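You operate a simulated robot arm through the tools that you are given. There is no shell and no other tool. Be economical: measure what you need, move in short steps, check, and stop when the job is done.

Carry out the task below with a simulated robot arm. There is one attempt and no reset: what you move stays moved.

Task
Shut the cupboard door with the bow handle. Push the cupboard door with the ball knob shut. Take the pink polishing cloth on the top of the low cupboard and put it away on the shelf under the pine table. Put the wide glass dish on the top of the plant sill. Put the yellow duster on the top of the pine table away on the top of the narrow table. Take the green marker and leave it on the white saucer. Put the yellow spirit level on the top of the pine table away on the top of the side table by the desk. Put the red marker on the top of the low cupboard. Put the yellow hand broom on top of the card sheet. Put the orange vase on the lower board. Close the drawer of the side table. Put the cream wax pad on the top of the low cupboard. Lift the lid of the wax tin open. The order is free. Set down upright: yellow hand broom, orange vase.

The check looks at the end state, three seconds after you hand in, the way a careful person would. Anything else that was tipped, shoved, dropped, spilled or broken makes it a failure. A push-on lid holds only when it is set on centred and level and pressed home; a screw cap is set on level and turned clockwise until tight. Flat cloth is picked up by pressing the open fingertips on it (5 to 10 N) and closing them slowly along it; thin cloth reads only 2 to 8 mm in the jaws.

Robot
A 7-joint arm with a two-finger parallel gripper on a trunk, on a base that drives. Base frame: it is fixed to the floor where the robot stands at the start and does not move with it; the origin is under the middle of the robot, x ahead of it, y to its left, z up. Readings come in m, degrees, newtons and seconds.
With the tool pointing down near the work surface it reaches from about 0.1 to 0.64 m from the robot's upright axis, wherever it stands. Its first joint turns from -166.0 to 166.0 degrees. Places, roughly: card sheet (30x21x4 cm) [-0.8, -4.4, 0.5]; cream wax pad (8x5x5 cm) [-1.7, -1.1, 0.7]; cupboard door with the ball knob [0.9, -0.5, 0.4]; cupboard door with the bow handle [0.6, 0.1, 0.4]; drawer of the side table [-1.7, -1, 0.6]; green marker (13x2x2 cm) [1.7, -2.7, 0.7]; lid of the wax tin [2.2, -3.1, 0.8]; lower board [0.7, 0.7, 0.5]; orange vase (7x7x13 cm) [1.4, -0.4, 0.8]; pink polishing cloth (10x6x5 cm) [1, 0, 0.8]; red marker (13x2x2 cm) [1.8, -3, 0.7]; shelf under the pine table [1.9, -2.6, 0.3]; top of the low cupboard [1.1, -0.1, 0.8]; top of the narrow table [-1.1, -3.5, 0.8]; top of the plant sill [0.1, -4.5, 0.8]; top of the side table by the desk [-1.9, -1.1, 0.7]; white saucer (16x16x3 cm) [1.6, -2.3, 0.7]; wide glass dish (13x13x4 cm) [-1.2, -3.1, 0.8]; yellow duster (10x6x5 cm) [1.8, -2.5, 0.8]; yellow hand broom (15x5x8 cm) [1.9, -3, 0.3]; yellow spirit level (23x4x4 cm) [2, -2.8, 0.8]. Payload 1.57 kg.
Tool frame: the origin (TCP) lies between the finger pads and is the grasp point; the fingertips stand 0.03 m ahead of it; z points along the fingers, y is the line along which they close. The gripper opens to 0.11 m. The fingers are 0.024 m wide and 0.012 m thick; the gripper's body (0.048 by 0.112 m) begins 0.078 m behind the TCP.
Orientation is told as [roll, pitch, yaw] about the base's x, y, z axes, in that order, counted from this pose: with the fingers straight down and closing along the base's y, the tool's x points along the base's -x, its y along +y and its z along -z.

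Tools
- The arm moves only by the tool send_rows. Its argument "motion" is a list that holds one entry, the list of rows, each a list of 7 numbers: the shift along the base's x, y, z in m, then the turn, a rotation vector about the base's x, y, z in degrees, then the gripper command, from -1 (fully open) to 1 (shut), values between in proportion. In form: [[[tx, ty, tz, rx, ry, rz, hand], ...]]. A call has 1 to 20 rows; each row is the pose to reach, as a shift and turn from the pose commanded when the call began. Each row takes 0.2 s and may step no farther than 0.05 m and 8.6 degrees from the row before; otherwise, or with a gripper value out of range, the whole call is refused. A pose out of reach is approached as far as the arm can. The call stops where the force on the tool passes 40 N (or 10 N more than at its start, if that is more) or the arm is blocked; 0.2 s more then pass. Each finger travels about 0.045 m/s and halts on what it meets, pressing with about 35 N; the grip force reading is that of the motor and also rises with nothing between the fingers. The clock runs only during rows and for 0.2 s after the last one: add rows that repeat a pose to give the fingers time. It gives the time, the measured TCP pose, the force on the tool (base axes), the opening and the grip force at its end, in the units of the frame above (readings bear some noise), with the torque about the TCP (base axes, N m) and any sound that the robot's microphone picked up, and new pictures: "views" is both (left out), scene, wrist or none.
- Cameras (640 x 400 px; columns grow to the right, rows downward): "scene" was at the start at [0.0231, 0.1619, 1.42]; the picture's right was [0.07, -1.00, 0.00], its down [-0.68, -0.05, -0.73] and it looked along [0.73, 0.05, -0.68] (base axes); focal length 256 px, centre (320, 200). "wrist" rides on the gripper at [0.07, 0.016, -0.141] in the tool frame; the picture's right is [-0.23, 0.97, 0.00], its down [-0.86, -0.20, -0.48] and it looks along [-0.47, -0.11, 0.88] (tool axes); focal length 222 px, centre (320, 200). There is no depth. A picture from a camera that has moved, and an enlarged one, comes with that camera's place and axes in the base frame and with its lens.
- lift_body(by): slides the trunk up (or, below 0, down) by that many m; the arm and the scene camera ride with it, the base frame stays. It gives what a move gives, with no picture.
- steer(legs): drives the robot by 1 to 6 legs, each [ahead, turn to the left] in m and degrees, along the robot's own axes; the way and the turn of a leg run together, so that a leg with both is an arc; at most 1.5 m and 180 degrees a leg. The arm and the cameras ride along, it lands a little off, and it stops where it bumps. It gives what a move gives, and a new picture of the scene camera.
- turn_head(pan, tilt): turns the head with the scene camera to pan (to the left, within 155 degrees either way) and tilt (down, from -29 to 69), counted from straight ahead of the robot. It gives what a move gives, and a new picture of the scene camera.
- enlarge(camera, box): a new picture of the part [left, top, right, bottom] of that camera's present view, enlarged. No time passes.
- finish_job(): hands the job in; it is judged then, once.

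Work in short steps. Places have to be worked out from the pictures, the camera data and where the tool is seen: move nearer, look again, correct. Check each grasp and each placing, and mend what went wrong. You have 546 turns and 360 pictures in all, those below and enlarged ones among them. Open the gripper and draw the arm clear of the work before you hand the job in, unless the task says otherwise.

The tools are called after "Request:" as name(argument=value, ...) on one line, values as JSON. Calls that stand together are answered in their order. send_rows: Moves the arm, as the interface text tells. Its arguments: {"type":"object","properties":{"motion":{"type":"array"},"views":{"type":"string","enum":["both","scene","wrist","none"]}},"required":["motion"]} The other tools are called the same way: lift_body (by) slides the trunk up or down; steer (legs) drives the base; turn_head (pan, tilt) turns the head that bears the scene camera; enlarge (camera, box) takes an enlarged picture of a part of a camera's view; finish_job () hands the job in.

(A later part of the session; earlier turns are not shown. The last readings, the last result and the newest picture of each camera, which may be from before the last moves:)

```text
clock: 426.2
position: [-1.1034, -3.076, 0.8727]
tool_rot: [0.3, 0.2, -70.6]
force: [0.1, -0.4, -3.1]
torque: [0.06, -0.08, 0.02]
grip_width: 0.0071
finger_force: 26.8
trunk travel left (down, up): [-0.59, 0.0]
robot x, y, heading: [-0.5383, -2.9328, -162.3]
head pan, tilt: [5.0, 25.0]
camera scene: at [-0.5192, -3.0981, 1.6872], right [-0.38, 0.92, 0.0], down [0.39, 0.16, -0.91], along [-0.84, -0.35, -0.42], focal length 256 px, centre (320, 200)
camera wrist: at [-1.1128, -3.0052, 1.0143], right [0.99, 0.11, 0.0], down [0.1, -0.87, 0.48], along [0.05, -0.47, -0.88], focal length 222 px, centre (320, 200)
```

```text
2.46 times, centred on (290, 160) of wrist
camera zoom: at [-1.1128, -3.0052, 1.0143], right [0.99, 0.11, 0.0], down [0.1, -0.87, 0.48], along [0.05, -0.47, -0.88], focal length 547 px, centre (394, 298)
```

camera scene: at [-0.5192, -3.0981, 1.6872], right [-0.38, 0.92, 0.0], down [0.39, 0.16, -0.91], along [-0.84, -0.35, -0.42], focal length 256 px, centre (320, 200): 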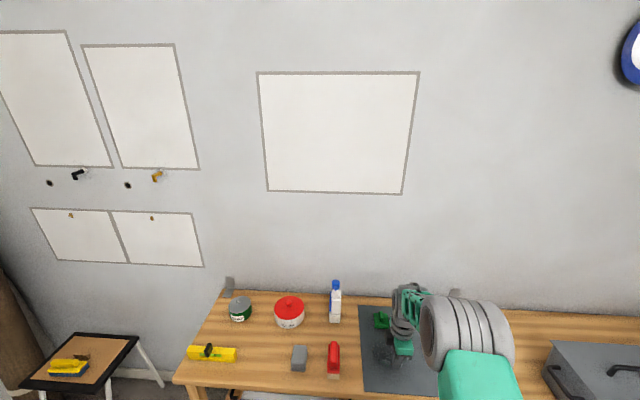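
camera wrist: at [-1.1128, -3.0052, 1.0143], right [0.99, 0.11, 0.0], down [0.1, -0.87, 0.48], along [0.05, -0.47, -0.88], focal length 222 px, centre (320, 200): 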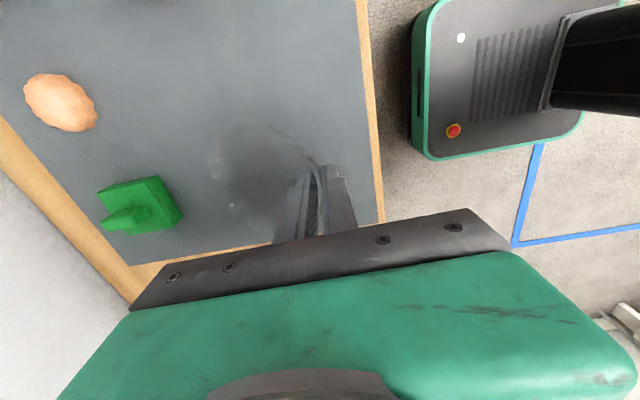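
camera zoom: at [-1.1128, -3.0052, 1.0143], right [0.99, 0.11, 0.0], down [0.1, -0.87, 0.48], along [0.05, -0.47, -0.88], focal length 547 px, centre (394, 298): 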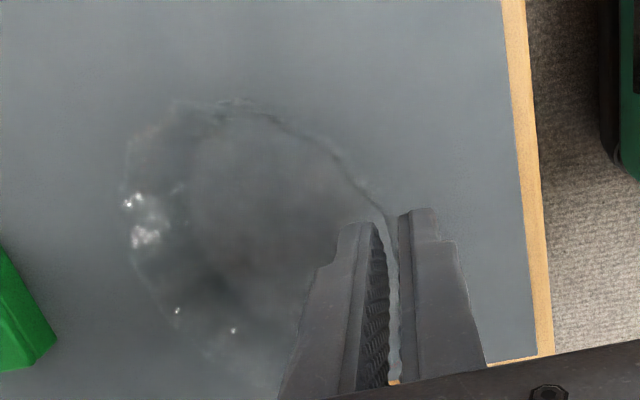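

Weight shows (−3 N): the dish is lifting by its rim. I lift further and check.

Request:
send_rows(motion=[[[0, 0, 0.03, 0, 0, 0, 1], [0, 0, 0.06, 0, 0, 0, 1], [0, 0, 0.08, 0, 0, 0, 1]]], views="wrist")

Request:
enlarge(camera="wrist", box=[160, 80, 420, 240])

Request:
enlarge(camera="scene", box=[330, 270, 490, 370])

```text
clock: 427.0
position: [-1.105, -3.0736, 0.9534]
tool_rot: [-0.1, 0.1, -70.6]
force: [0.0, 0.1, -2.2]
torque: [0.04, -0.09, -0.03]
grip_width: 0.0066
finger_force: 27.0
trunk travel left (down, up): [-0.59, 0.0]
robot x, y, heading: [-0.5369, -2.9334, -162.6]
head pan, tilt: [5.0, 25.0]
camera wrist: at [-1.1123, -3.0029, 1.0954], right [0.99, 0.11, 0.0], down [0.1, -0.87, 0.48], along [0.05, -0.47, -0.88], focal length 222 px, centre (320, 200)
```

wrist: 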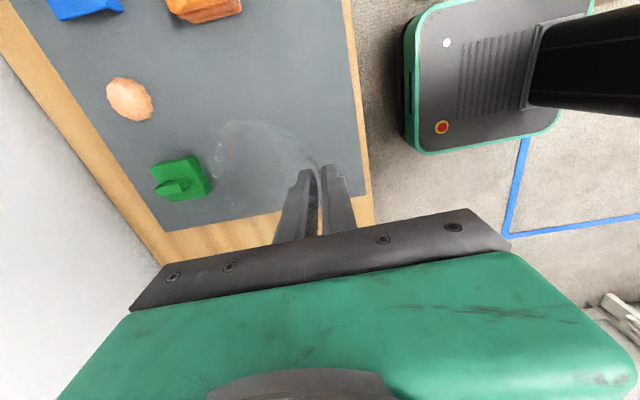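

```text
2.46 times, centred on (290, 160) of wrist
camera zoom: at [-1.1123, -3.0029, 1.0954], right [0.99, 0.11, 0.0], down [0.1, -0.87, 0.48], along [0.05, -0.47, -0.88], focal length 547 px, centre (394, 298)
```

zoom: 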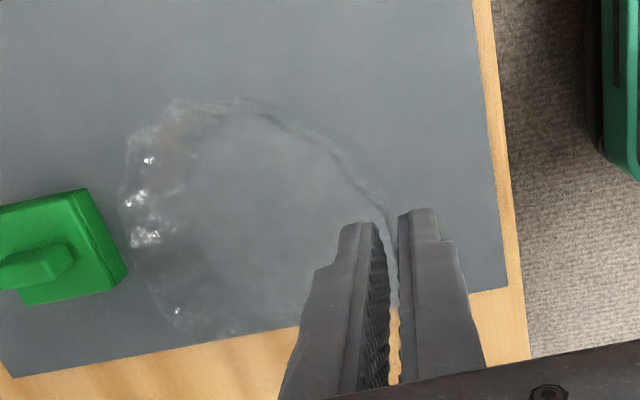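

```text
4.00 times, centred on (410, 320) of scene
camera zoom: at [-0.5193, -3.0981, 1.6873], right [-0.38, 0.92, 0.0], down [0.39, 0.16, -0.91], along [-0.84, -0.35, -0.42], focal length 1025 px, centre (-40, -280)
```

zoom: 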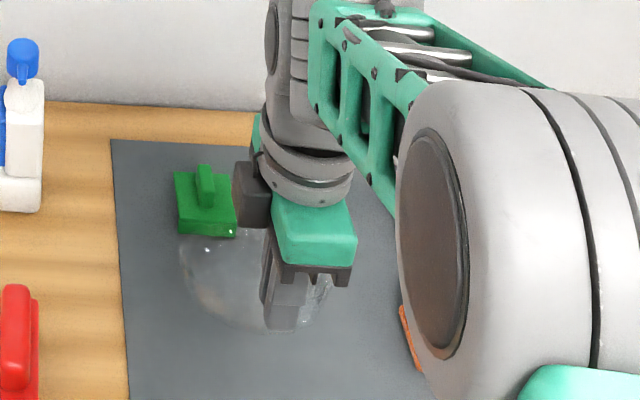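

The dish is held but hangs ~30° down at its far side (sloped wall). Tilting the tool 30° forward at the sill will level it. I drive to the sill's free right part.

Request:
steer(legs=[[-0.3, 0], [0, 106], [0.85, 0], [0, -14.3]])

Request:
turn_head(pan=5, tilt=40)

```text
clock: 438.5
position: [0.3733, -4.1179, 0.954]
tool_rot: [0.1, 0.1, 21.1]
force: [-0.3, -1.4, -2.9]
torque: [0.11, 0.03, 0.01]
grip_width: 0.0062
finger_force: 26.4
trunk travel left (down, up): [-0.59, 0.0]
robot x, y, heading: [0.2177, -3.5586, -71.0]
head pan, tilt: [5.0, 25.0]
camera scene: at [0.3815, -3.5319, 1.6874], right [-0.91, -0.41, 0.0], down [-0.17, 0.39, -0.91], along [0.37, -0.83, -0.42], focal length 256 px, centre (320, 200)
```

scene: 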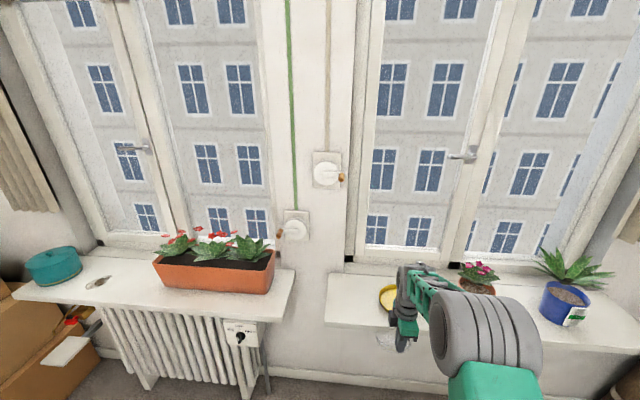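

```text
clock: 439.2
position: [0.3741, -4.1182, 0.9538]
tool_rot: [0.0, 0.1, 21.1]
force: [-0.3, 0.0, -2.0]
torque: [0.07, 0.04, -0.02]
grip_width: 0.0066
finger_force: 26.2
trunk travel left (down, up): [-0.59, 0.0]
robot x, y, heading: [0.2163, -3.5559, -70.9]
head pan, tilt: [5.0, 40.0]
camera scene: at [0.3791, -3.5252, 1.6641], right [-0.91, -0.41, 0.0], down [-0.26, 0.59, -0.77], along [0.31, -0.7, -0.64], focal length 256 px, centre (320, 200)
```

scene: 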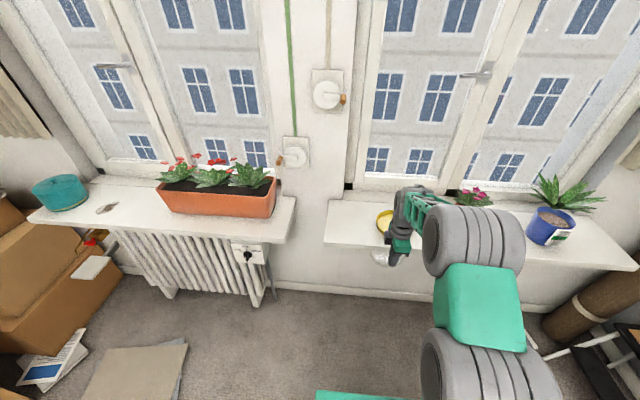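

The right-hand sill is the plant sill; its left end (d≈-0.77…-1.0) is free. I tilt the tool 30° forward to level the dish and shift left.

Request:
send_rows(motion=[[[0.02, 0.007, 0.01, -5.7, -2, 0, 1], [0.04, 0.014, 0.02, -11.3, -4, 0, 1], [0.06, 0.021, 0.03, -17, -6, 0, 1], [0.08, 0.028, 0.03, -22.6, -8, 0, 1], [0.1, 0.035, 0.03, -28.3, -9.9, 0, 1]]], views="both")

Request:
enlarge(camera="scene", box=[310, 180, 450, 280])

```text
clock: 440.4
position: [0.4754, -4.0824, 0.984]
tool_rot: [-30.1, 1.1, 20.8]
force: [0.7, 0.5, -2.0]
torque: [0.17, 0.08, 0.04]
grip_width: 0.0063
finger_force: 26.4
trunk travel left (down, up): [-0.59, 0.0]
robot x, y, heading: [0.2185, -3.5564, -70.7]
head pan, tilt: [5.0, 40.0]
camera scene: at [0.3793, -3.525, 1.664], right [-0.91, -0.41, 0.0], down [-0.26, 0.59, -0.77], along [0.31, -0.7, -0.64], focal length 256 px, centre (320, 200)
camera wrist: at [0.3817, -4.0267, 1.0992], right [-0.1, 0.87, -0.49], down [0.78, 0.37, 0.5], along [0.61, -0.34, -0.71], focal length 222 px, centre (320, 200)
```

scene: 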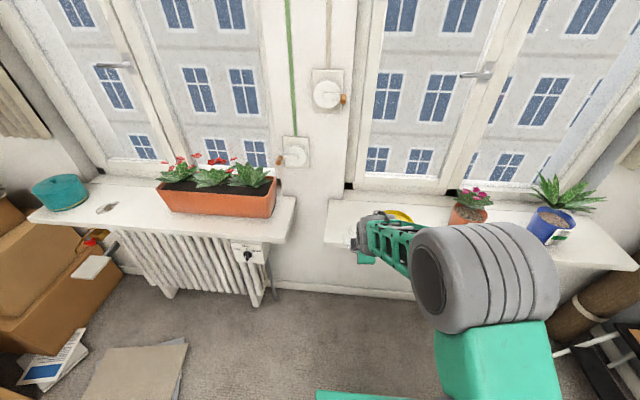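
wrist: 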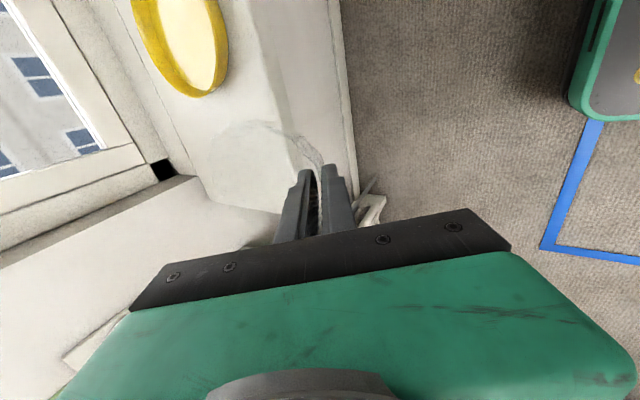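

```text
4.00 times, centred on (380, 230) of scene
camera zoom: at [0.3793, -3.525, 1.664], right [-0.91, -0.41, 0.0], down [-0.26, 0.59, -0.77], along [0.31, -0.7, -0.64], focal length 1025 px, centre (80, 80)
```

zoom: 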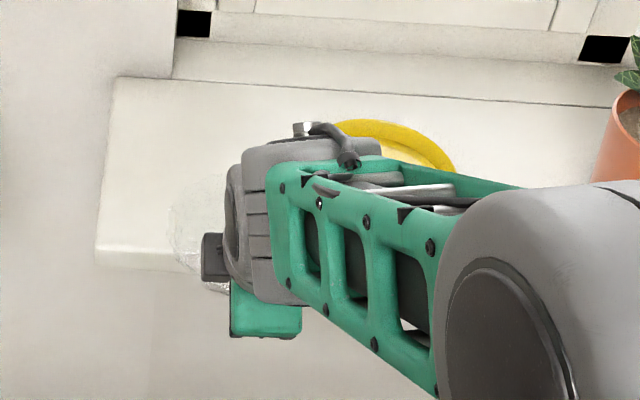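

Request:
enlarge(camera="wrist", box=[180, 100, 380, 240])

```text
2.86 times, centred on (280, 170) of wrist
camera zoom: at [0.3817, -4.0267, 1.0992], right [-0.1, 0.87, -0.49], down [0.78, 0.37, 0.5], along [0.61, -0.34, -0.71], focal length 635 px, centre (434, 286)
```

zoom: 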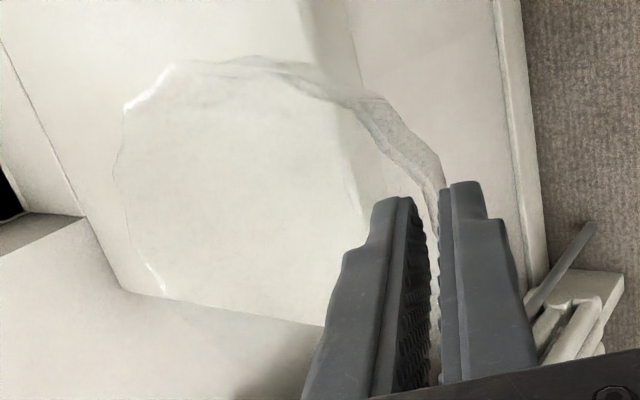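

The dish is nearly level (±3°). I drive 0.16 forward over the sill.

Request:
steer(legs=[[0.16, 0]])

Request:
send_rows(motion=[[[0.016, -0.04, 0, 0, 0, 0, 1], [0.034, -0.075, -0.01, 0.5, 0.2, 0, 1], [0.046, -0.1, -0.03, 1.5, 0.5, 0, 1], [0.046, -0.1, -0.06, 2.5, 0.9, 0, 1]]], views="both")

Request:
enlarge(camera="scene", box=[310, 180, 450, 280])

```text
clock: 441.9
position: [0.5266, -4.2324, 0.9826]
tool_rot: [-29.9, 1.0, 20.7]
force: [-0.1, 0.1, -3.0]
torque: [0.18, 0.12, -0.01]
grip_width: 0.0067
finger_force: 25.9
trunk travel left (down, up): [-0.59, 0.0]
robot x, y, heading: [0.2719, -3.7032, -70.8]
head pan, tilt: [5.0, 40.0]
camera scene: at [0.4312, -3.6747, 1.664], right [-0.91, -0.41, 0.0], down [-0.26, 0.59, -0.77], along [0.31, -0.7, -0.64], focal length 256 px, centre (320, 200)
```

scene: 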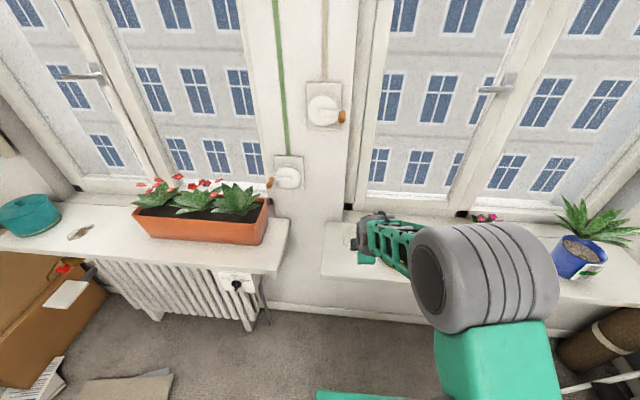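

```text
clock: 442.9
position: [0.5742, -4.3332, 0.9223]
tool_rot: [-27.4, 1.0, 20.7]
force: [-0.8, 0.5, -2.6]
torque: [0.16, 0.06, -0.02]
grip_width: 0.0064
finger_force: 25.5
trunk travel left (down, up): [-0.59, 0.0]
robot x, y, heading: [0.2709, -3.7034, -71.0]
head pan, tilt: [5.0, 40.0]
camera scene: at [0.4311, -3.6743, 1.664], right [-0.91, -0.41, 0.0], down [-0.26, 0.59, -0.77], along [0.31, -0.7, -0.64], focal length 256 px, centre (320, 200)
camera wrist: at [0.4815, -4.2837, 1.0411], right [-0.1, 0.89, -0.45], down [0.79, 0.35, 0.5], along [0.6, -0.31, -0.74], focal length 222 px, centre (320, 200)
```

scene: 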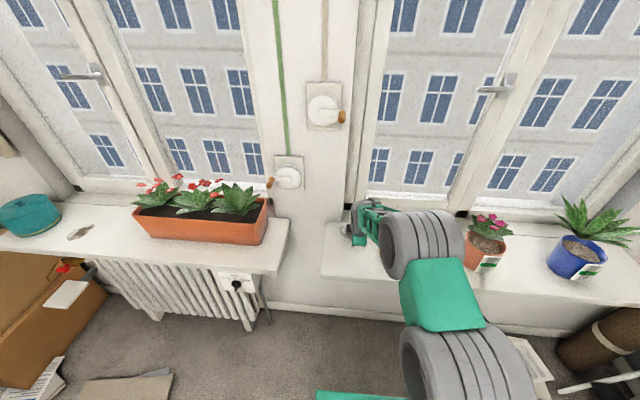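
wrist: 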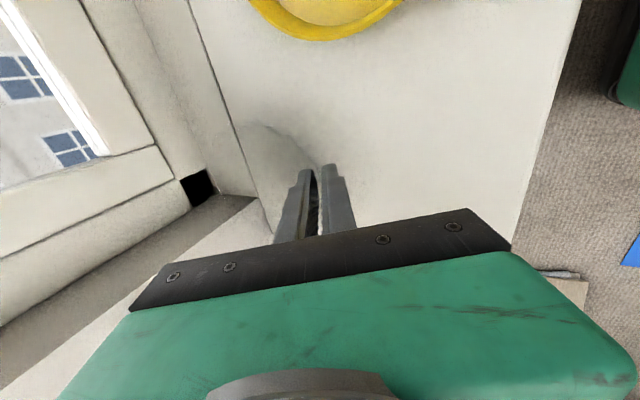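

```text
4.00 times, centred on (380, 230) of scene
camera zoom: at [0.4311, -3.6743, 1.664], right [-0.91, -0.41, 0.0], down [-0.26, 0.59, -0.77], along [0.31, -0.7, -0.64], focal length 1025 px, centre (80, 80)
```

zoom: 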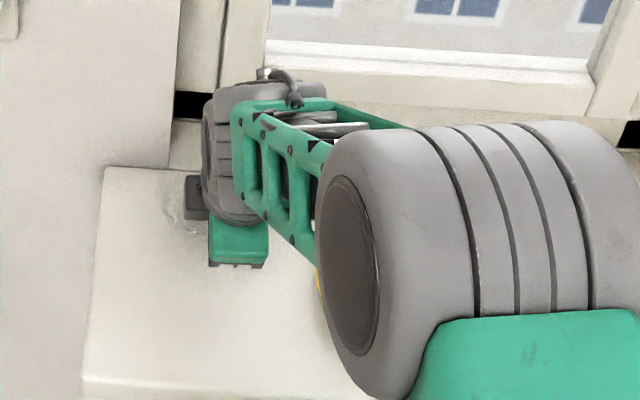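

I pull the dish 5 cm toward the front of the sill, then lower and feel.

Request:
send_rows(motion=[[[-0.02, 0.025, 0, 0, 0, 0, 1], [-0.039, 0.05, 0, 0, 0, 0, 1], [-0.039, 0.05, -0.025, 0, 0, 0, 1], [-0.039, 0.05, -0.045, 0, 0, 0, 1]]], views="wrist")

Request:
enlarge(camera="wrist", box=[160, 60, 420, 240])

```text
clock: 443.9
position: [0.5357, -4.2843, 0.8833]
tool_rot: [-27.9, 1.0, 20.7]
force: [1.3, 0.6, 30.3]
torque: [-0.22, -0.38, 0.0]
grip_width: 0.0035
finger_force: 24.4
trunk travel left (down, up): [-0.59, 0.0]
robot x, y, heading: [0.268, -3.705, -70.7]
head pan, tilt: [5.0, 40.0]
camera wrist: at [0.4426, -4.2325, 1.0012], right [-0.1, 0.88, -0.46], down [0.79, 0.35, 0.5], along [0.6, -0.31, -0.73], focal length 222 px, centre (320, 200)
```

wrist: 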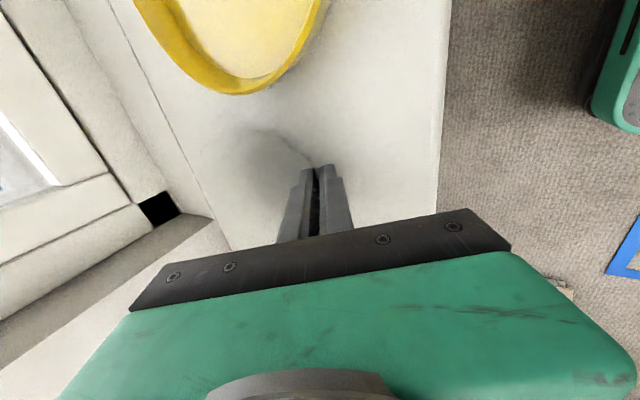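

```text
2.22 times, centred on (290, 150) of wrist
camera zoom: at [0.4426, -4.2325, 1.0012], right [-0.1, 0.88, -0.46], down [0.79, 0.35, 0.5], along [0.6, -0.31, -0.73], focal length 494 px, centre (387, 311)
```

zoom: 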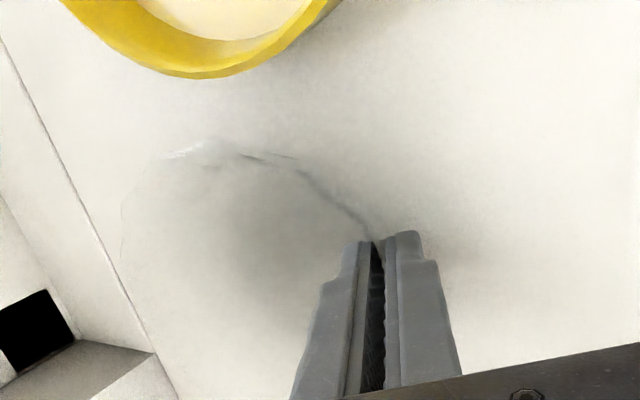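

Contact (sill ≈0.83). I relieve the pressure and release.

Request:
send_rows(motion=[[[0, 0, 0.005, 0, 0, 0, 1], [0, 0, 0.007, 0, 0, 0, 1]]], views="none")

Request:
send_rows(motion=[[[0, 0, 0, 0, 0, 0, 0.85], [0, 0, 0, 0, 0, 0, 0.7], [0, 0, 0, 0, 0, 0, 0.5], [0, 0, 0, 0, 0, 0, 0.4]]], views="wrist")

Request:
enlarge(camera="wrist", box=[160, 60, 420, 240])

```text
clock: 444.4
position: [0.5311, -4.2792, 0.8824]
tool_rot: [-27.0, 1.0, 20.8]
force: [1.9, -2.5, 6.5]
torque: [-0.07, -0.09, 0.0]
grip_width: 0.0036
finger_force: 24.6
trunk travel left (down, up): [-0.59, 0.0]
robot x, y, heading: [0.2682, -3.704, -70.9]
head pan, tilt: [5.0, 40.0]
```

```text
clock: 445.4
position: [0.5331, -4.2822, 0.8872]
tool_rot: [-27.5, 1.0, 20.7]
force: [1.1, -7.9, 11.2]
torque: [-0.16, -0.17, -0.09]
grip_width: 0.0228
finger_force: 0.0
trunk travel left (down, up): [-0.59, 0.0]
robot x, y, heading: [0.2696, -3.7086, -70.8]
head pan, tilt: [5.0, 40.0]
camera wrist: at [0.4411, -4.2314, 1.0062], right [-0.1, 0.89, -0.45], down [0.79, 0.35, 0.5], along [0.6, -0.31, -0.74], focal length 222 px, centre (320, 200)
```

wrist: 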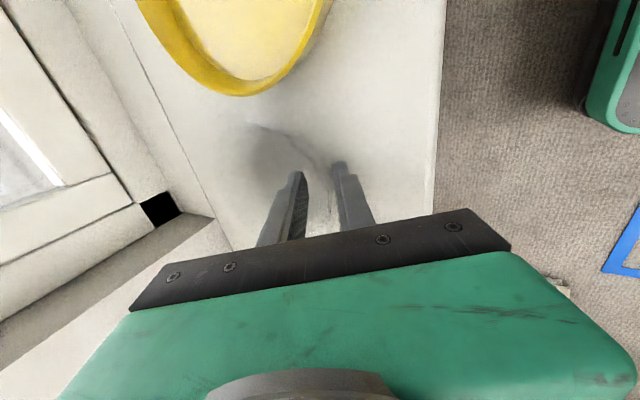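

```text
2.22 times, centred on (290, 150) of wrist
camera zoom: at [0.4411, -4.2314, 1.0062], right [-0.1, 0.89, -0.45], down [0.79, 0.35, 0.5], along [0.6, -0.31, -0.74], focal length 494 px, centre (387, 311)
```

zoom: 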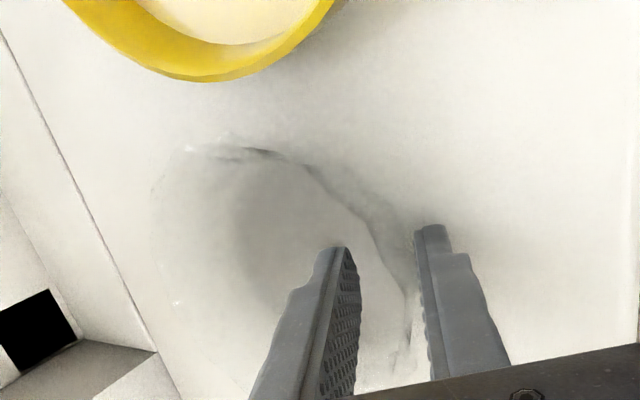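

The dish stands. I withdraw along the tool axis.

Request:
send_rows(motion=[[[-0.0015, 0.0043, 0.009, 0, 0, 0, 0.4], [-0.0045, 0.013, 0.027, 0, 0, 0, 0.4], [-0.009, 0.026, 0.053, 0, 0, 0, 0.4], [-0.015, 0.043, 0.089, 0, 0, 0, 0.4], [-0.028, 0.08, 0.11, 0, 0, 0, 0.4], [-0.042, 0.12, 0.11, 0, 0, 0, 0.4]]], views="both")

Request:
enlarge(camera="scene", box=[310, 180, 450, 280])

Request:
enlarge(camera="wrist", box=[140, 60, 400, 240])

```text
clock: 446.9
position: [0.491, -4.1605, 0.9966]
tool_rot: [-27.3, 1.0, 20.8]
force: [0.1, -0.3, 0.6]
torque: [-0.02, 0.0, 0.0]
grip_width: 0.0329
finger_force: 0.1
trunk travel left (down, up): [-0.59, 0.0]
robot x, y, heading: [0.2693, -3.7073, -70.9]
head pan, tilt: [5.0, 40.0]
camera scene: at [0.4305, -3.6729, 1.6641], right [-0.91, -0.41, 0.0], down [-0.26, 0.59, -0.77], along [0.31, -0.7, -0.64], focal length 256 px, centre (320, 200)
camera wrist: at [0.3992, -4.1105, 1.1156], right [-0.1, 0.89, -0.45], down [0.79, 0.35, 0.5], along [0.6, -0.31, -0.74], focal length 222 px, centre (320, 200)
```

scene: 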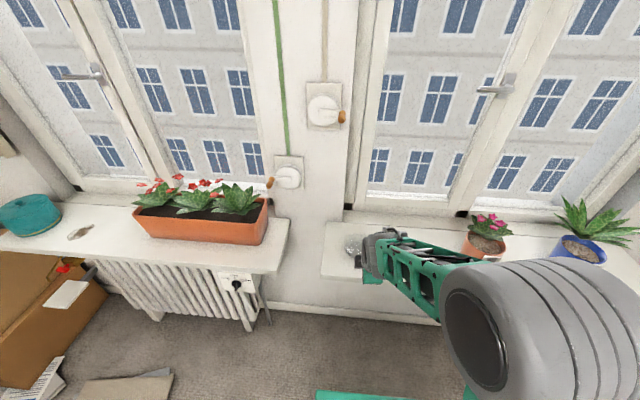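
wrist: 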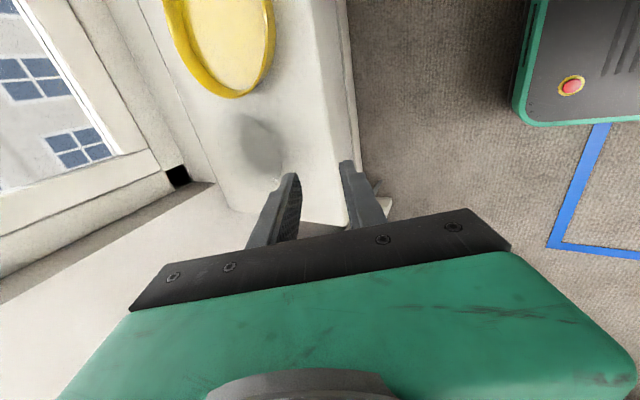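

```text
4.00 times, centred on (380, 230) of scene
camera zoom: at [0.4305, -3.6729, 1.6641], right [-0.91, -0.41, 0.0], down [-0.26, 0.59, -0.77], along [0.31, -0.7, -0.64], focal length 1025 px, centre (80, 80)
```

zoom: 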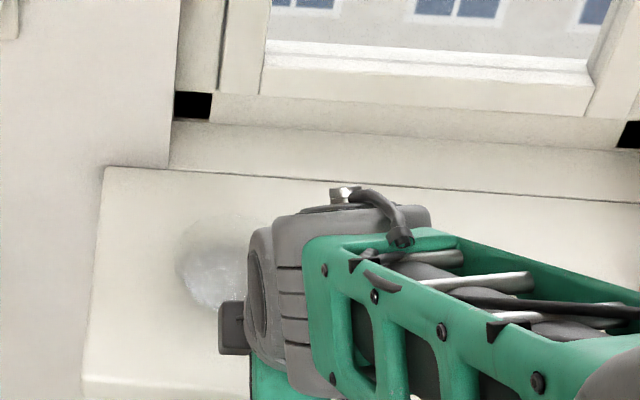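

```text
2.22 times, centred on (270, 150) of wrist
camera zoom: at [0.3992, -4.1105, 1.1156], right [-0.1, 0.89, -0.45], down [0.79, 0.35, 0.5], along [0.6, -0.31, -0.74], focal length 494 px, centre (431, 311)
```

zoom: 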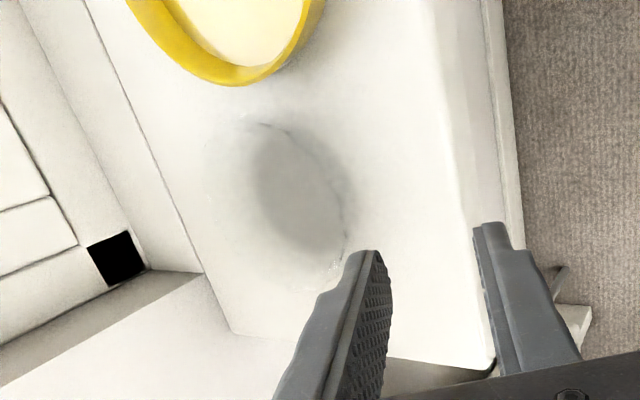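

The dish sits flat on the plant sill. Next the yellow duster: I set the tool vertical and drive back to the pine table.

Request:
send_rows(motion=[[[-0.01, 0.03, 0.01, 6.5, 2.3, 0, -0.5], [-0.02, 0.06, 0.02, 13, 4.5, 0, -1], [-0.03, 0.09, 0.03, 19.5, 6.8, 0, -1], [-0.035, 0.11, 0.04, 25.8, 9, 0, -1]]], views="none")

Request:
steer(legs=[[-0.25, 0], [0, 112], [1.1, 0], [0, -21.8]])

```text
clock: 447.9
position: [0.4569, -4.0512, 1.0365]
tool_rot: [0.2, 0.2, 21.0]
force: [0.0, 0.7, 0.4]
torque: [-0.04, -0.04, 0.04]
grip_width: 0.1103
finger_force: 0.1
trunk travel left (down, up): [-0.59, 0.0]
robot x, y, heading: [0.2687, -3.7064, -70.8]
head pan, tilt: [5.0, 40.0]
```

```text
clock: 460.8
position: [1.4007, -2.5816, 1.036]
tool_rot: [0.0, 0.2, 108.9]
force: [-0.2, -0.3, 0.8]
torque: [-0.02, -0.01, -0.02]
grip_width: 0.1101
finger_force: 0.1
trunk travel left (down, up): [-0.59, 0.0]
robot x, y, heading: [1.0477, -2.7587, 16.9]
head pan, tilt: [5.0, 40.0]
camera scene: at [1.024, -2.5931, 1.6641], right [0.37, -0.93, 0.0], down [-0.6, -0.24, -0.77], along [0.71, 0.29, -0.64], focal length 256 px, centre (320, 200)
```

scene: 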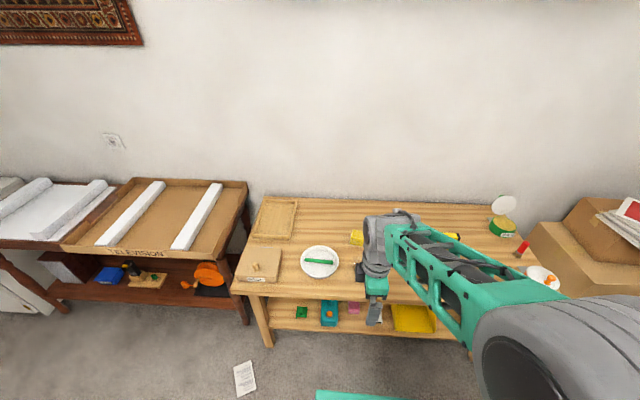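

Request:
steer(legs=[[0, 2.4], [0.17, 0]])

Request:
send_rows(motion=[[[0.04, 0.005, 0, 0, 0, 0, -1], [0.08, 0.01, 0, 0, 0, 0, -1], [0.12, 0.015, -0.01, 0, 0, 0, -1], [0.16, 0.02, -0.03, 0, 0, 0, -1], [0.2, 0.025, -0.05, 0, 0, 0, -1], [0.24, 0.03, -0.07, 0, 0, 0, -1]]], views="wrist")

```text
clock: 462.6
position: [1.5509, -2.5107, 1.0358]
tool_rot: [0.0, 0.1, 111.2]
force: [-0.2, -0.7, -1.1]
torque: [0.02, 0.05, 0.01]
grip_width: 0.1099
finger_force: 0.0
trunk travel left (down, up): [-0.59, 0.0]
robot x, y, heading: [1.2032, -2.7018, 19.5]
head pan, tilt: [5.0, 40.0]
camera scene: at [1.1756, -2.5383, 1.664], right [0.41, -0.91, 0.0], down [-0.59, -0.27, -0.77], along [0.7, 0.32, -0.64], focal length 256 px, centre (320, 200)
```

scene: 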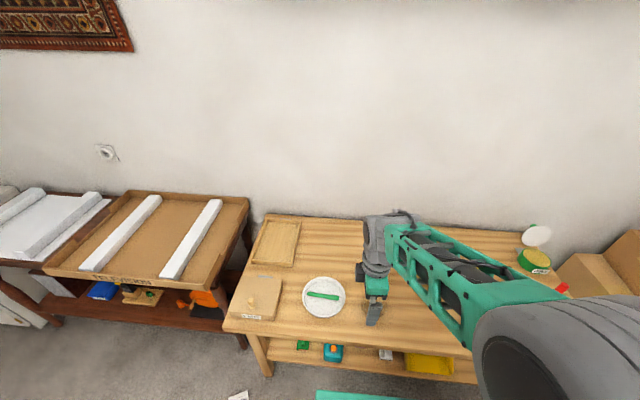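

```text
clock: 464.0
position: [1.7919, -2.4791, 0.9643]
tool_rot: [0.1, 0.2, 111.3]
force: [0.0, -0.1, 0.2]
torque: [0.0, 0.0, 0.01]
grip_width: 0.1103
finger_force: 0.1
trunk travel left (down, up): [-0.59, 0.0]
robot x, y, heading: [1.2074, -2.6998, 19.3]
head pan, tilt: [5.0, 40.0]
camera wrist: at [1.8024, -2.5503, 1.1065], right [-0.99, -0.14, 0.0], down [-0.13, 0.87, 0.48], along [-0.07, 0.47, -0.88], focal length 222 px, centre (320, 200)
```

wrist: 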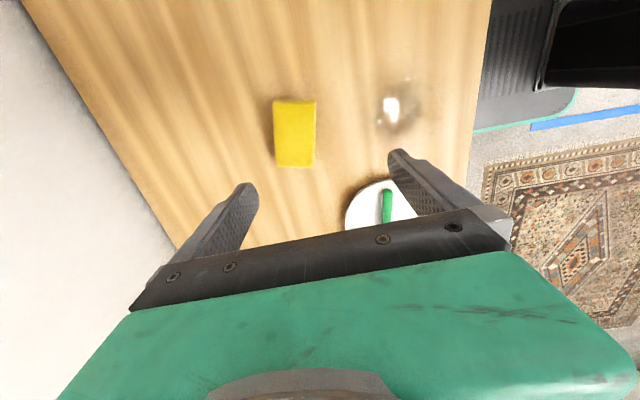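

Duster centre ≈(1.828,-2.48). I align and descend around it.

Request:
send_rows(motion=[[[0.018, 0, -0.04, 0, 0, -5, -1], [0.036, -0.001, -0.08, 0, 0, -10, -1], [0.036, -0.001, -0.12, 0, 0, -10, -1], [0.036, -0.001, -0.15, 0, 0, -10, -1]]], views="wrist")

```text
clock: 465.0
position: [1.8283, -2.4818, 0.8156]
tool_rot: [0.0, 0.2, 101.3]
force: [0.0, 0.0, -0.4]
torque: [0.02, 0.04, 0.02]
grip_width: 0.11
finger_force: 0.0
trunk travel left (down, up): [-0.59, 0.0]
robot x, y, heading: [1.2048, -2.6992, 19.4]
head pan, tilt: [5.0, 40.0]
camera wrist: at [1.8246, -2.5524, 0.957], right [-1.0, 0.03, 0.0], down [0.03, 0.88, 0.48], along [0.02, 0.48, -0.88], focal length 222 px, centre (320, 200)
```

wrist: 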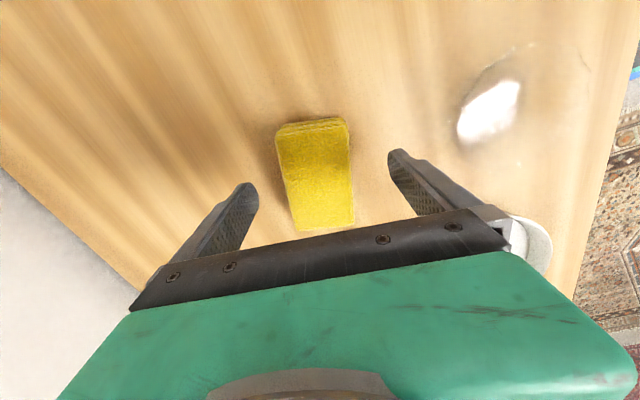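

Request:
send_rows(motion=[[[0, 0, -0.02, 0, 0, 0, -1], [0, 0, -0.04, 0, 0, 0, -1], [0, 0, -0.04, 0, 0, 0, -0.5], [0, 0, -0.04, 0, 0, 0, 0], [0, 0, -0.04, 0, 0, 0, 0.4], [0, 0, -0.04, 0, 0, 0, 0.8], [0, 0, -0.04, 0, 0, 0, 1], [0, 0, -0.04, 0, 0, 0, 1], [0, 0, 0.0, 0, 0, 0, 1], [0, 0, 0.05, 0, 0, 0, 1], [0, 0, 0.1, 0, 0, 0, 1], [0, 0, 0.15, 0, 0, 0, 1]]], views="wrist")

```text
clock: 467.6
position: [1.8258, -2.4835, 0.9656]
tool_rot: [0.1, 0.2, 101.3]
force: [-0.2, -0.9, -0.6]
torque: [-0.01, 0.0, 0.03]
grip_width: 0.0612
finger_force: 35.3
trunk travel left (down, up): [-0.59, 0.0]
robot x, y, heading: [1.202, -2.699, 19.5]
head pan, tilt: [5.0, 40.0]
camera wrist: at [1.8227, -2.5547, 1.1078], right [-1.0, 0.03, 0.0], down [0.03, 0.88, 0.48], along [0.01, 0.48, -0.88], focal length 222 px, centre (320, 200)
```

wrist: 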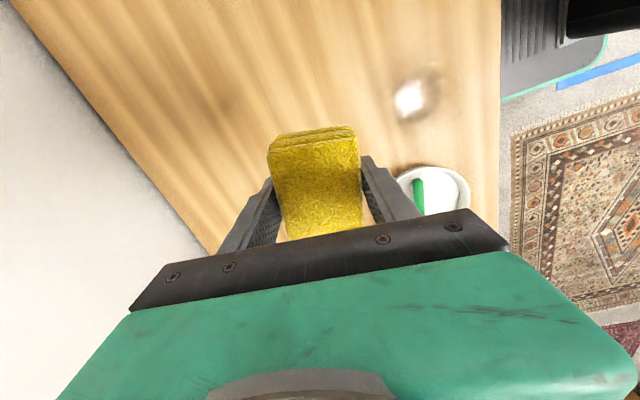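

Duster held (61 mm). I fold the arm in and drive across to the narrow table.

Request:
send_rows(motion=[[[-0.04, -0.014, 0.02, 0, 0, 0, 1], [-0.08, -0.028, 0.04, 0, 0, 0, 1], [-0.12, -0.042, 0.06, 0, 0, 0, 1], [-0.16, -0.056, 0.07, 0, 0, 0, 1], [-0.2, -0.07, 0.07, 0, 0, 0, 1]]], views="none")

Request:
steer(legs=[[-0.35, 0], [0, 180], [1.4, 0]])

```text
clock: 468.8
position: [1.6262, -2.5516, 1.0349]
tool_rot: [0.0, 0.2, 101.2]
force: [-0.3, 0.4, 0.1]
torque: [0.02, -0.01, 0.01]
grip_width: 0.0608
finger_force: 35.0
trunk travel left (down, up): [-0.59, 0.0]
robot x, y, heading: [1.203, -2.7023, 19.3]
head pan, tilt: [5.0, 40.0]
```

```text
clock: 485.3
position: [-0.8739, -3.5082, 1.0335]
tool_rot: [0.0, 0.2, -76.6]
force: [-0.7, 0.3, -0.2]
torque: [0.0, 0.0, 0.0]
grip_width: 0.0595
finger_force: 35.2
trunk travel left (down, up): [-0.59, 0.0]
robot x, y, heading: [-0.4585, -3.3408, -158.5]
head pan, tilt: [5.0, 40.0]
camera scene: at [-0.4217, -3.5025, 1.664], right [-0.45, 0.9, 0.0], down [0.58, 0.29, -0.77], along [-0.69, -0.34, -0.64], focal length 256 px, centre (320, 200)
```

scene: 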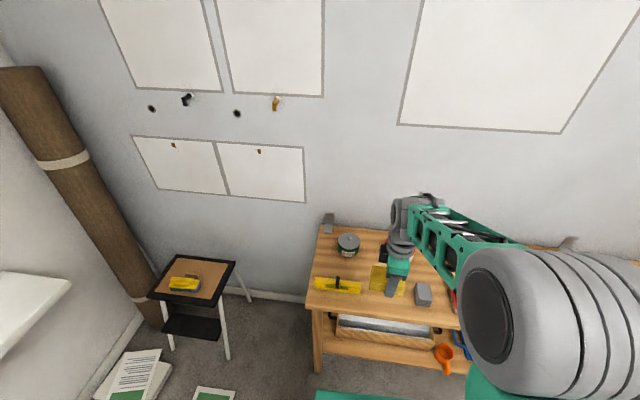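

The gap between yellow level and grey block is centred near (-1.0,-3.51). I move over it and lower partway.

Request:
send_rows(motion=[[[-0.045, 0, 0, 0, 0, 2, 1], [-0.09, 0, -0.01, 0, 0, 4, 1], [-0.13, 0, -0.03, 0, 0, 6, 1], [-0.135, 0, -0.075, 0, 0, 6, 1], [-0.135, 0, -0.12, 0, 0, 6, 1], [-0.135, 0, -0.16, 0, 0, 6, 1]]], views="both")

```text
clock: 486.7
position: [-1.0112, -3.5078, 0.8719]
tool_rot: [0.0, 0.2, -70.8]
force: [-0.4, 0.4, 0.0]
torque: [0.0, 0.0, -0.02]
grip_width: 0.0591
finger_force: 34.8
trunk travel left (down, up): [-0.59, 0.0]
robot x, y, heading: [-0.4576, -3.3408, -158.6]
head pan, tilt: [5.0, 40.0]
camera scene: at [-0.4221, -3.5025, 1.6641], right [-0.45, 0.9, 0.0], down [0.58, 0.29, -0.77], along [-0.69, -0.34, -0.64], focal length 256 px, centre (320, 200)
camera wrist: at [-1.0191, -3.4363, 1.0146], right [0.99, 0.11, 0.0], down [0.1, -0.87, 0.48], along [0.05, -0.47, -0.88], focal length 222 px, centre (320, 200)
```

scene: 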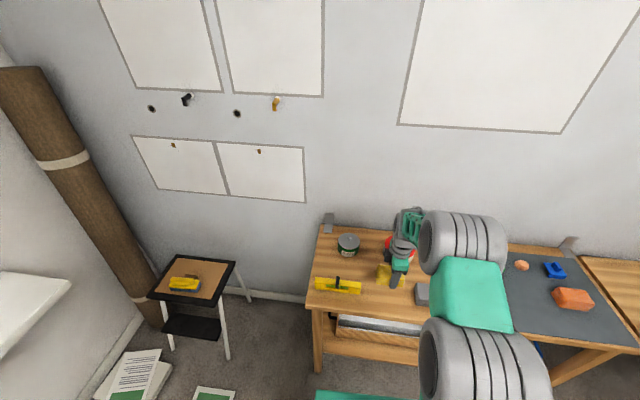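
wrist: 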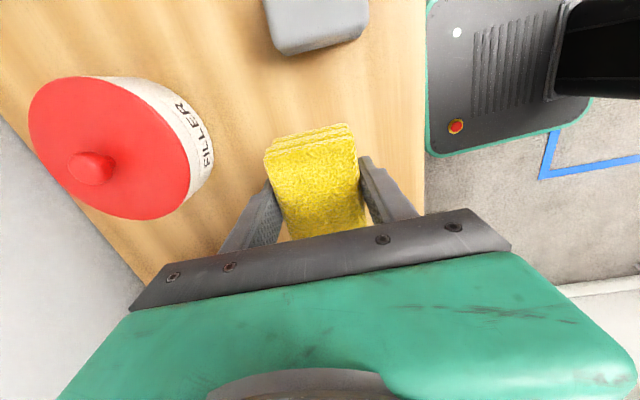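

Clear around. I lower to contact and release.

Request:
send_rows(motion=[[[0, 0, -0.02, 0, 0, 0, 1], [0, 0, -0.035, 0, 0, 0, 1], [0, 0, -0.045, 0, 0, 0, 1]]], views="none")

Request:
send_rows(motion=[[[0, 0, -0.004, 0, 0, 0, 1], [0, 0, -0.008, 0, 0, 0, 1], [0, 0, -0.012, 0, 0, 0, 1]]], views="none")

```text
clock: 487.5
position: [-1.0085, -3.5092, 0.8291]
tool_rot: [0.0, 0.2, -70.8]
force: [-0.4, -0.3, -0.5]
torque: [0.05, 0.01, -0.02]
grip_width: 0.0592
finger_force: 35.2
trunk travel left (down, up): [-0.59, 0.0]
robot x, y, heading: [-0.4598, -3.3453, -158.4]
head pan, tilt: [5.0, 40.0]
```

```text
clock: 488.3
position: [-1.0094, -3.5087, 0.8155]
tool_rot: [0.2, 0.3, -70.7]
force: [0.4, 0.5, 0.2]
torque: [0.01, 0.0, -0.03]
grip_width: 0.0595
finger_force: 35.2
trunk travel left (down, up): [-0.59, 0.0]
robot x, y, heading: [-0.4558, -3.3424, -158.4]
head pan, tilt: [5.0, 40.0]
```

Request:
send_rows(motion=[[[0, 0, -0.004, 0, 0, 0, 1], [0, 0, -0.008, 0, 0, 0, 1]]], views="none")

Request:
send_rows(motion=[[[0, 0, -0.004, 0, 0, 0, 1], [0, 0, -0.008, 0, 0, 0, 1]]], views="wrist")

```text
clock: 489.1
position: [-1.0101, -3.5095, 0.8126]
tool_rot: [-0.4, 0.1, -70.8]
force: [6.1, 1.4, 19.5]
torque: [0.19, -0.68, -0.01]
grip_width: 0.0592
finger_force: 34.8
trunk travel left (down, up): [-0.59, 0.0]
robot x, y, heading: [-0.4588, -3.3423, -158.3]
head pan, tilt: [5.0, 40.0]
stopped in row 2: the force on the tool passed its limit (the readings are from after the stop); the commanded pose is now the measured one
```

```text
clock: 489.4
position: [-1.0126, -3.5091, 0.8135]
tool_rot: [-0.6, 0.2, -70.6]
force: [6.8, 2.2, 19.2]
torque: [0.16, -0.75, 0.03]
grip_width: 0.0592
finger_force: 35.4
trunk travel left (down, up): [-0.59, 0.0]
robot x, y, heading: [-0.4588, -3.3458, -158.4]
head pan, tilt: [5.0, 40.0]
stopped in row 1: the force on the tool passed its limit (the readings are from after the stop); the commanded pose is now the measured one
camera wrist: at [-1.0194, -3.4383, 0.9553], right [0.99, 0.11, -0.01], down [0.1, -0.87, 0.48], along [0.04, -0.48, -0.88], focal length 222 px, centre (320, 200)
```

wrist: 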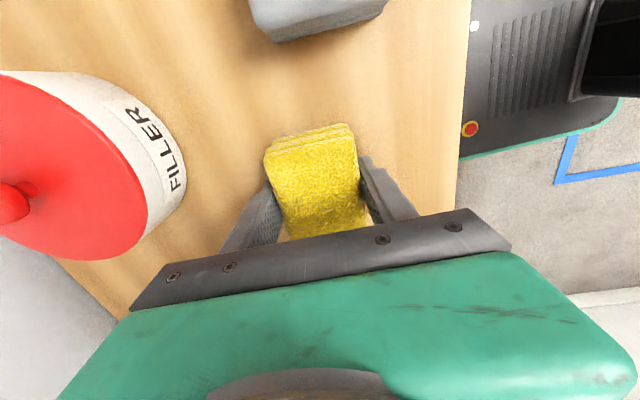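

Contact. I release and rise.

Request:
send_rows(motion=[[[0, 0, 0.003, 0, 0, 0, 0.6], [0, 0, 0.004, 0, 0, 0, 0.1], [0, 0, 0.004, 0, 0, 0, -0.3], [0, 0, 0.004, 0, 0, 0, -0.4], [0, 0, 0.03, 0, 0, 0, -0.4], [0, 0, 0.075, 0, 0, 0, -0.4], [0, 0, 0.12, 0, 0, 0, -0.4], [0, 0, 0.165, 0, 0, 0, -0.4], [0.045, 0.016, 0.18, 0, 0, 0, -0.4], [0.09, 0.032, 0.2, 0, 0, 0, -0.4], [0.13, 0.046, 0.22, 0, 0, 0, -0.4]]], views="wrist")

```text
refused: row 10 steps farther than a row can; nothing moved
```

Request:
send_rows(motion=[[[0, 0, 0.003, 0, 0, 0, 0.6], [0, 0, 0.004, 0, 0, 0, 0.1], [0, 0, 0.004, 0, 0, 0, -0.3], [0, 0, 0.004, 0, 0, 0, -0.4], [0, 0, 0.03, 0, 0, 0, -0.4], [0, 0, 0.075, 0, 0, 0, -0.4], [0, 0, 0.12, 0, 0, 0, -0.4], [0, 0, 0.165, 0, 0, 0, -0.4], [0.04, 0.014, 0.18, 0, 0, 0, -0.4], [0.08, 0.028, 0.2, 0, 0, 0, -0.4], [0.12, 0.042, 0.22, 0, 0, 0, -0.4]]], views="wrist")

```text
clock: 491.8
position: [-0.8912, -3.4664, 1.0322]
tool_rot: [-0.5, 0.1, -70.6]
force: [0.0, -0.1, 1.1]
torque: [0.02, 0.02, 0.0]
grip_width: 0.0769
finger_force: 0.2
trunk travel left (down, up): [-0.59, 0.0]
robot x, y, heading: [-0.4583, -3.3472, -158.4]
head pan, tilt: [5.0, 40.0]
camera wrist: at [-0.8983, -3.3949, 1.1731], right [0.99, 0.11, -0.01], down [0.1, -0.87, 0.48], along [0.04, -0.48, -0.88], focal length 222 px, centre (320, 200)
```

wrist: 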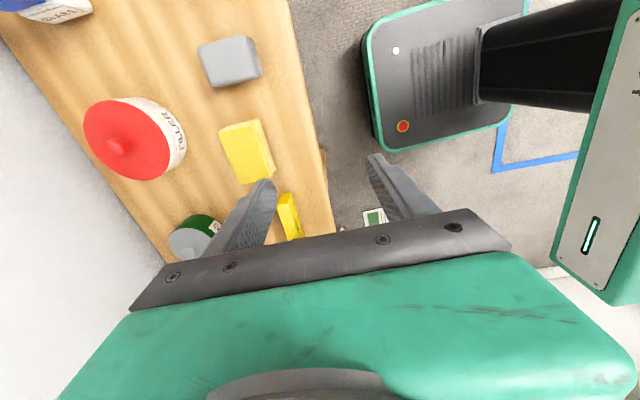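

Duster placed. Next the yellow spirit level: back to the pine table's right part.

Request:
steer(legs=[[0, 168.3], [1.5, 0], [0.1, 0], [0, 9.4]])

```text
clock: 507.6
position: [1.5933, -3.0266, 1.032]
tool_rot: [-0.6, 0.2, 104.9]
force: [-0.3, -0.3, -0.8]
torque: [-0.02, 0.02, -0.01]
grip_width: 0.0772
finger_force: 0.0
trunk travel left (down, up): [-0.59, 0.0]
robot x, y, heading: [1.1485, -3.1161, 17.1]
head pan, tilt: [5.0, 40.0]
camera scene: at [1.1254, -2.9523, 1.664], right [0.37, -0.93, 0.0], down [-0.6, -0.24, -0.77], along [0.71, 0.29, -0.64], focal length 256 px, centre (320, 200)
```

scene: 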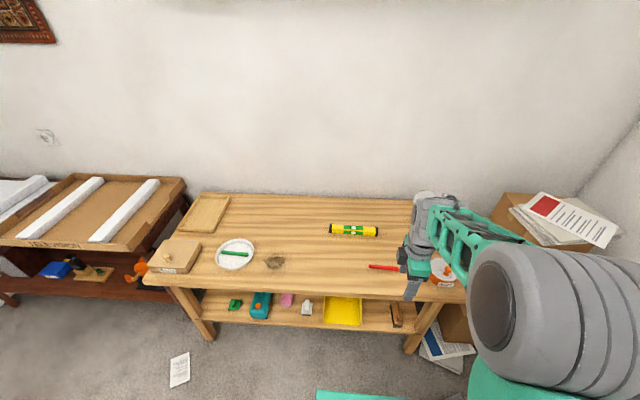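

Request:
steer(legs=[[0, 2.2], [0.2, 0]])

Request:
send_rows(motion=[[[0.03, 0.03, 0, 0, 0, 2, -0.4], [0.06, 0.06, 0, 0, 0, 4, -0.4], [0.09, 0.09, -0.01, 0, 0, 4, -0.4], [0.12, 0.12, -0.03, 0, 0, 4, -0.4], [0.14, 0.15, -0.06, 0, 0, 4, -0.4], [0.16, 0.175, -0.09, 0, 0, 4, -0.4]]], views="wrist")

```text
clock: 509.6
position: [1.777, -2.9439, 1.03]
tool_rot: [-0.4, 0.2, 107.0]
force: [-0.1, 0.1, -0.6]
torque: [0.03, 0.04, -0.01]
grip_width: 0.077
finger_force: 0.1
trunk travel left (down, up): [-0.59, 0.0]
robot x, y, heading: [1.336, -3.0494, 18.9]
head pan, tilt: [5.0, 40.0]
camera scene: at [1.3094, -2.8876, 1.664], right [0.41, -0.91, 0.0], down [-0.59, -0.26, -0.77], along [0.7, 0.31, -0.64], focal length 256 px, centre (320, 200)
```

scene: 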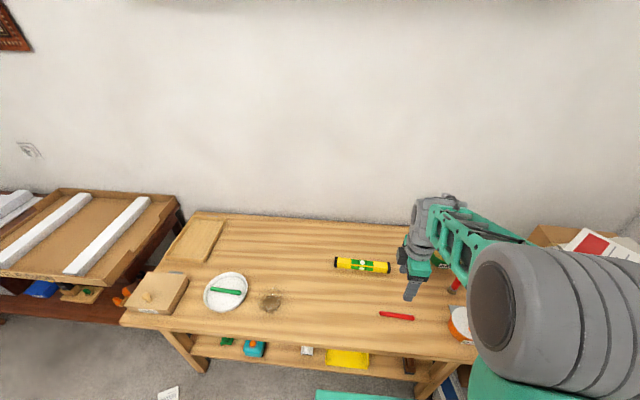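

```text
clock: 511.0
position: [1.9388, -2.7666, 0.9408]
tool_rot: [-0.5, 0.3, 111.0]
force: [-0.3, -0.7, -0.2]
torque: [0.0, 0.0, 0.02]
grip_width: 0.077
finger_force: 0.0
trunk travel left (down, up): [-0.59, 0.0]
robot x, y, heading: [1.3374, -3.0502, 19.3]
head pan, tilt: [5.0, 40.0]
camera wrist: at [1.9459, -2.8376, 1.0821], right [-0.99, -0.14, -0.01], down [-0.13, 0.87, 0.48], along [-0.06, 0.47, -0.88], focal length 222 px, centre (320, 200)
```

wrist: 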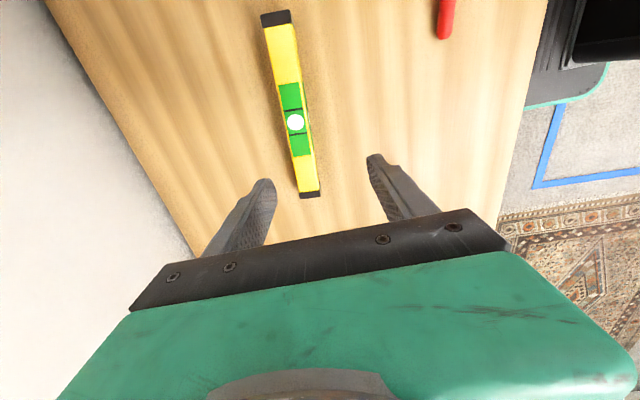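

Level centre ≈(1.975,-2.787), aligned. I move and descend.

Request:
send_rows(motion=[[[0.018, -0.01, -0.04, 0, 0, 0, -0.4], [0.036, -0.02, -0.08, 0, 0, 0, -0.4], [0.036, -0.02, -0.12, 0, 0, 0, -0.4]]], views="wrist")

```text
clock: 511.8
position: [1.9751, -2.7871, 0.8195]
tool_rot: [-0.6, 0.2, 111.2]
force: [0.4, 0.5, 0.6]
torque: [0.0, 0.0, 0.0]
grip_width: 0.0768
finger_force: 0.0
trunk travel left (down, up): [-0.59, 0.0]
robot x, y, heading: [1.3371, -3.0525, 19.3]
head pan, tilt: [5.0, 40.0]
camera wrist: at [1.9835, -2.8585, 0.9616], right [-0.99, -0.14, -0.01], down [-0.13, 0.87, 0.48], along [-0.06, 0.47, -0.88], focal length 222 px, centre (320, 200)
```

wrist: 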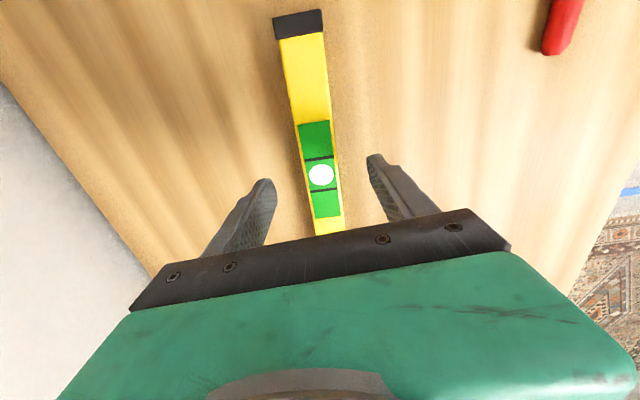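

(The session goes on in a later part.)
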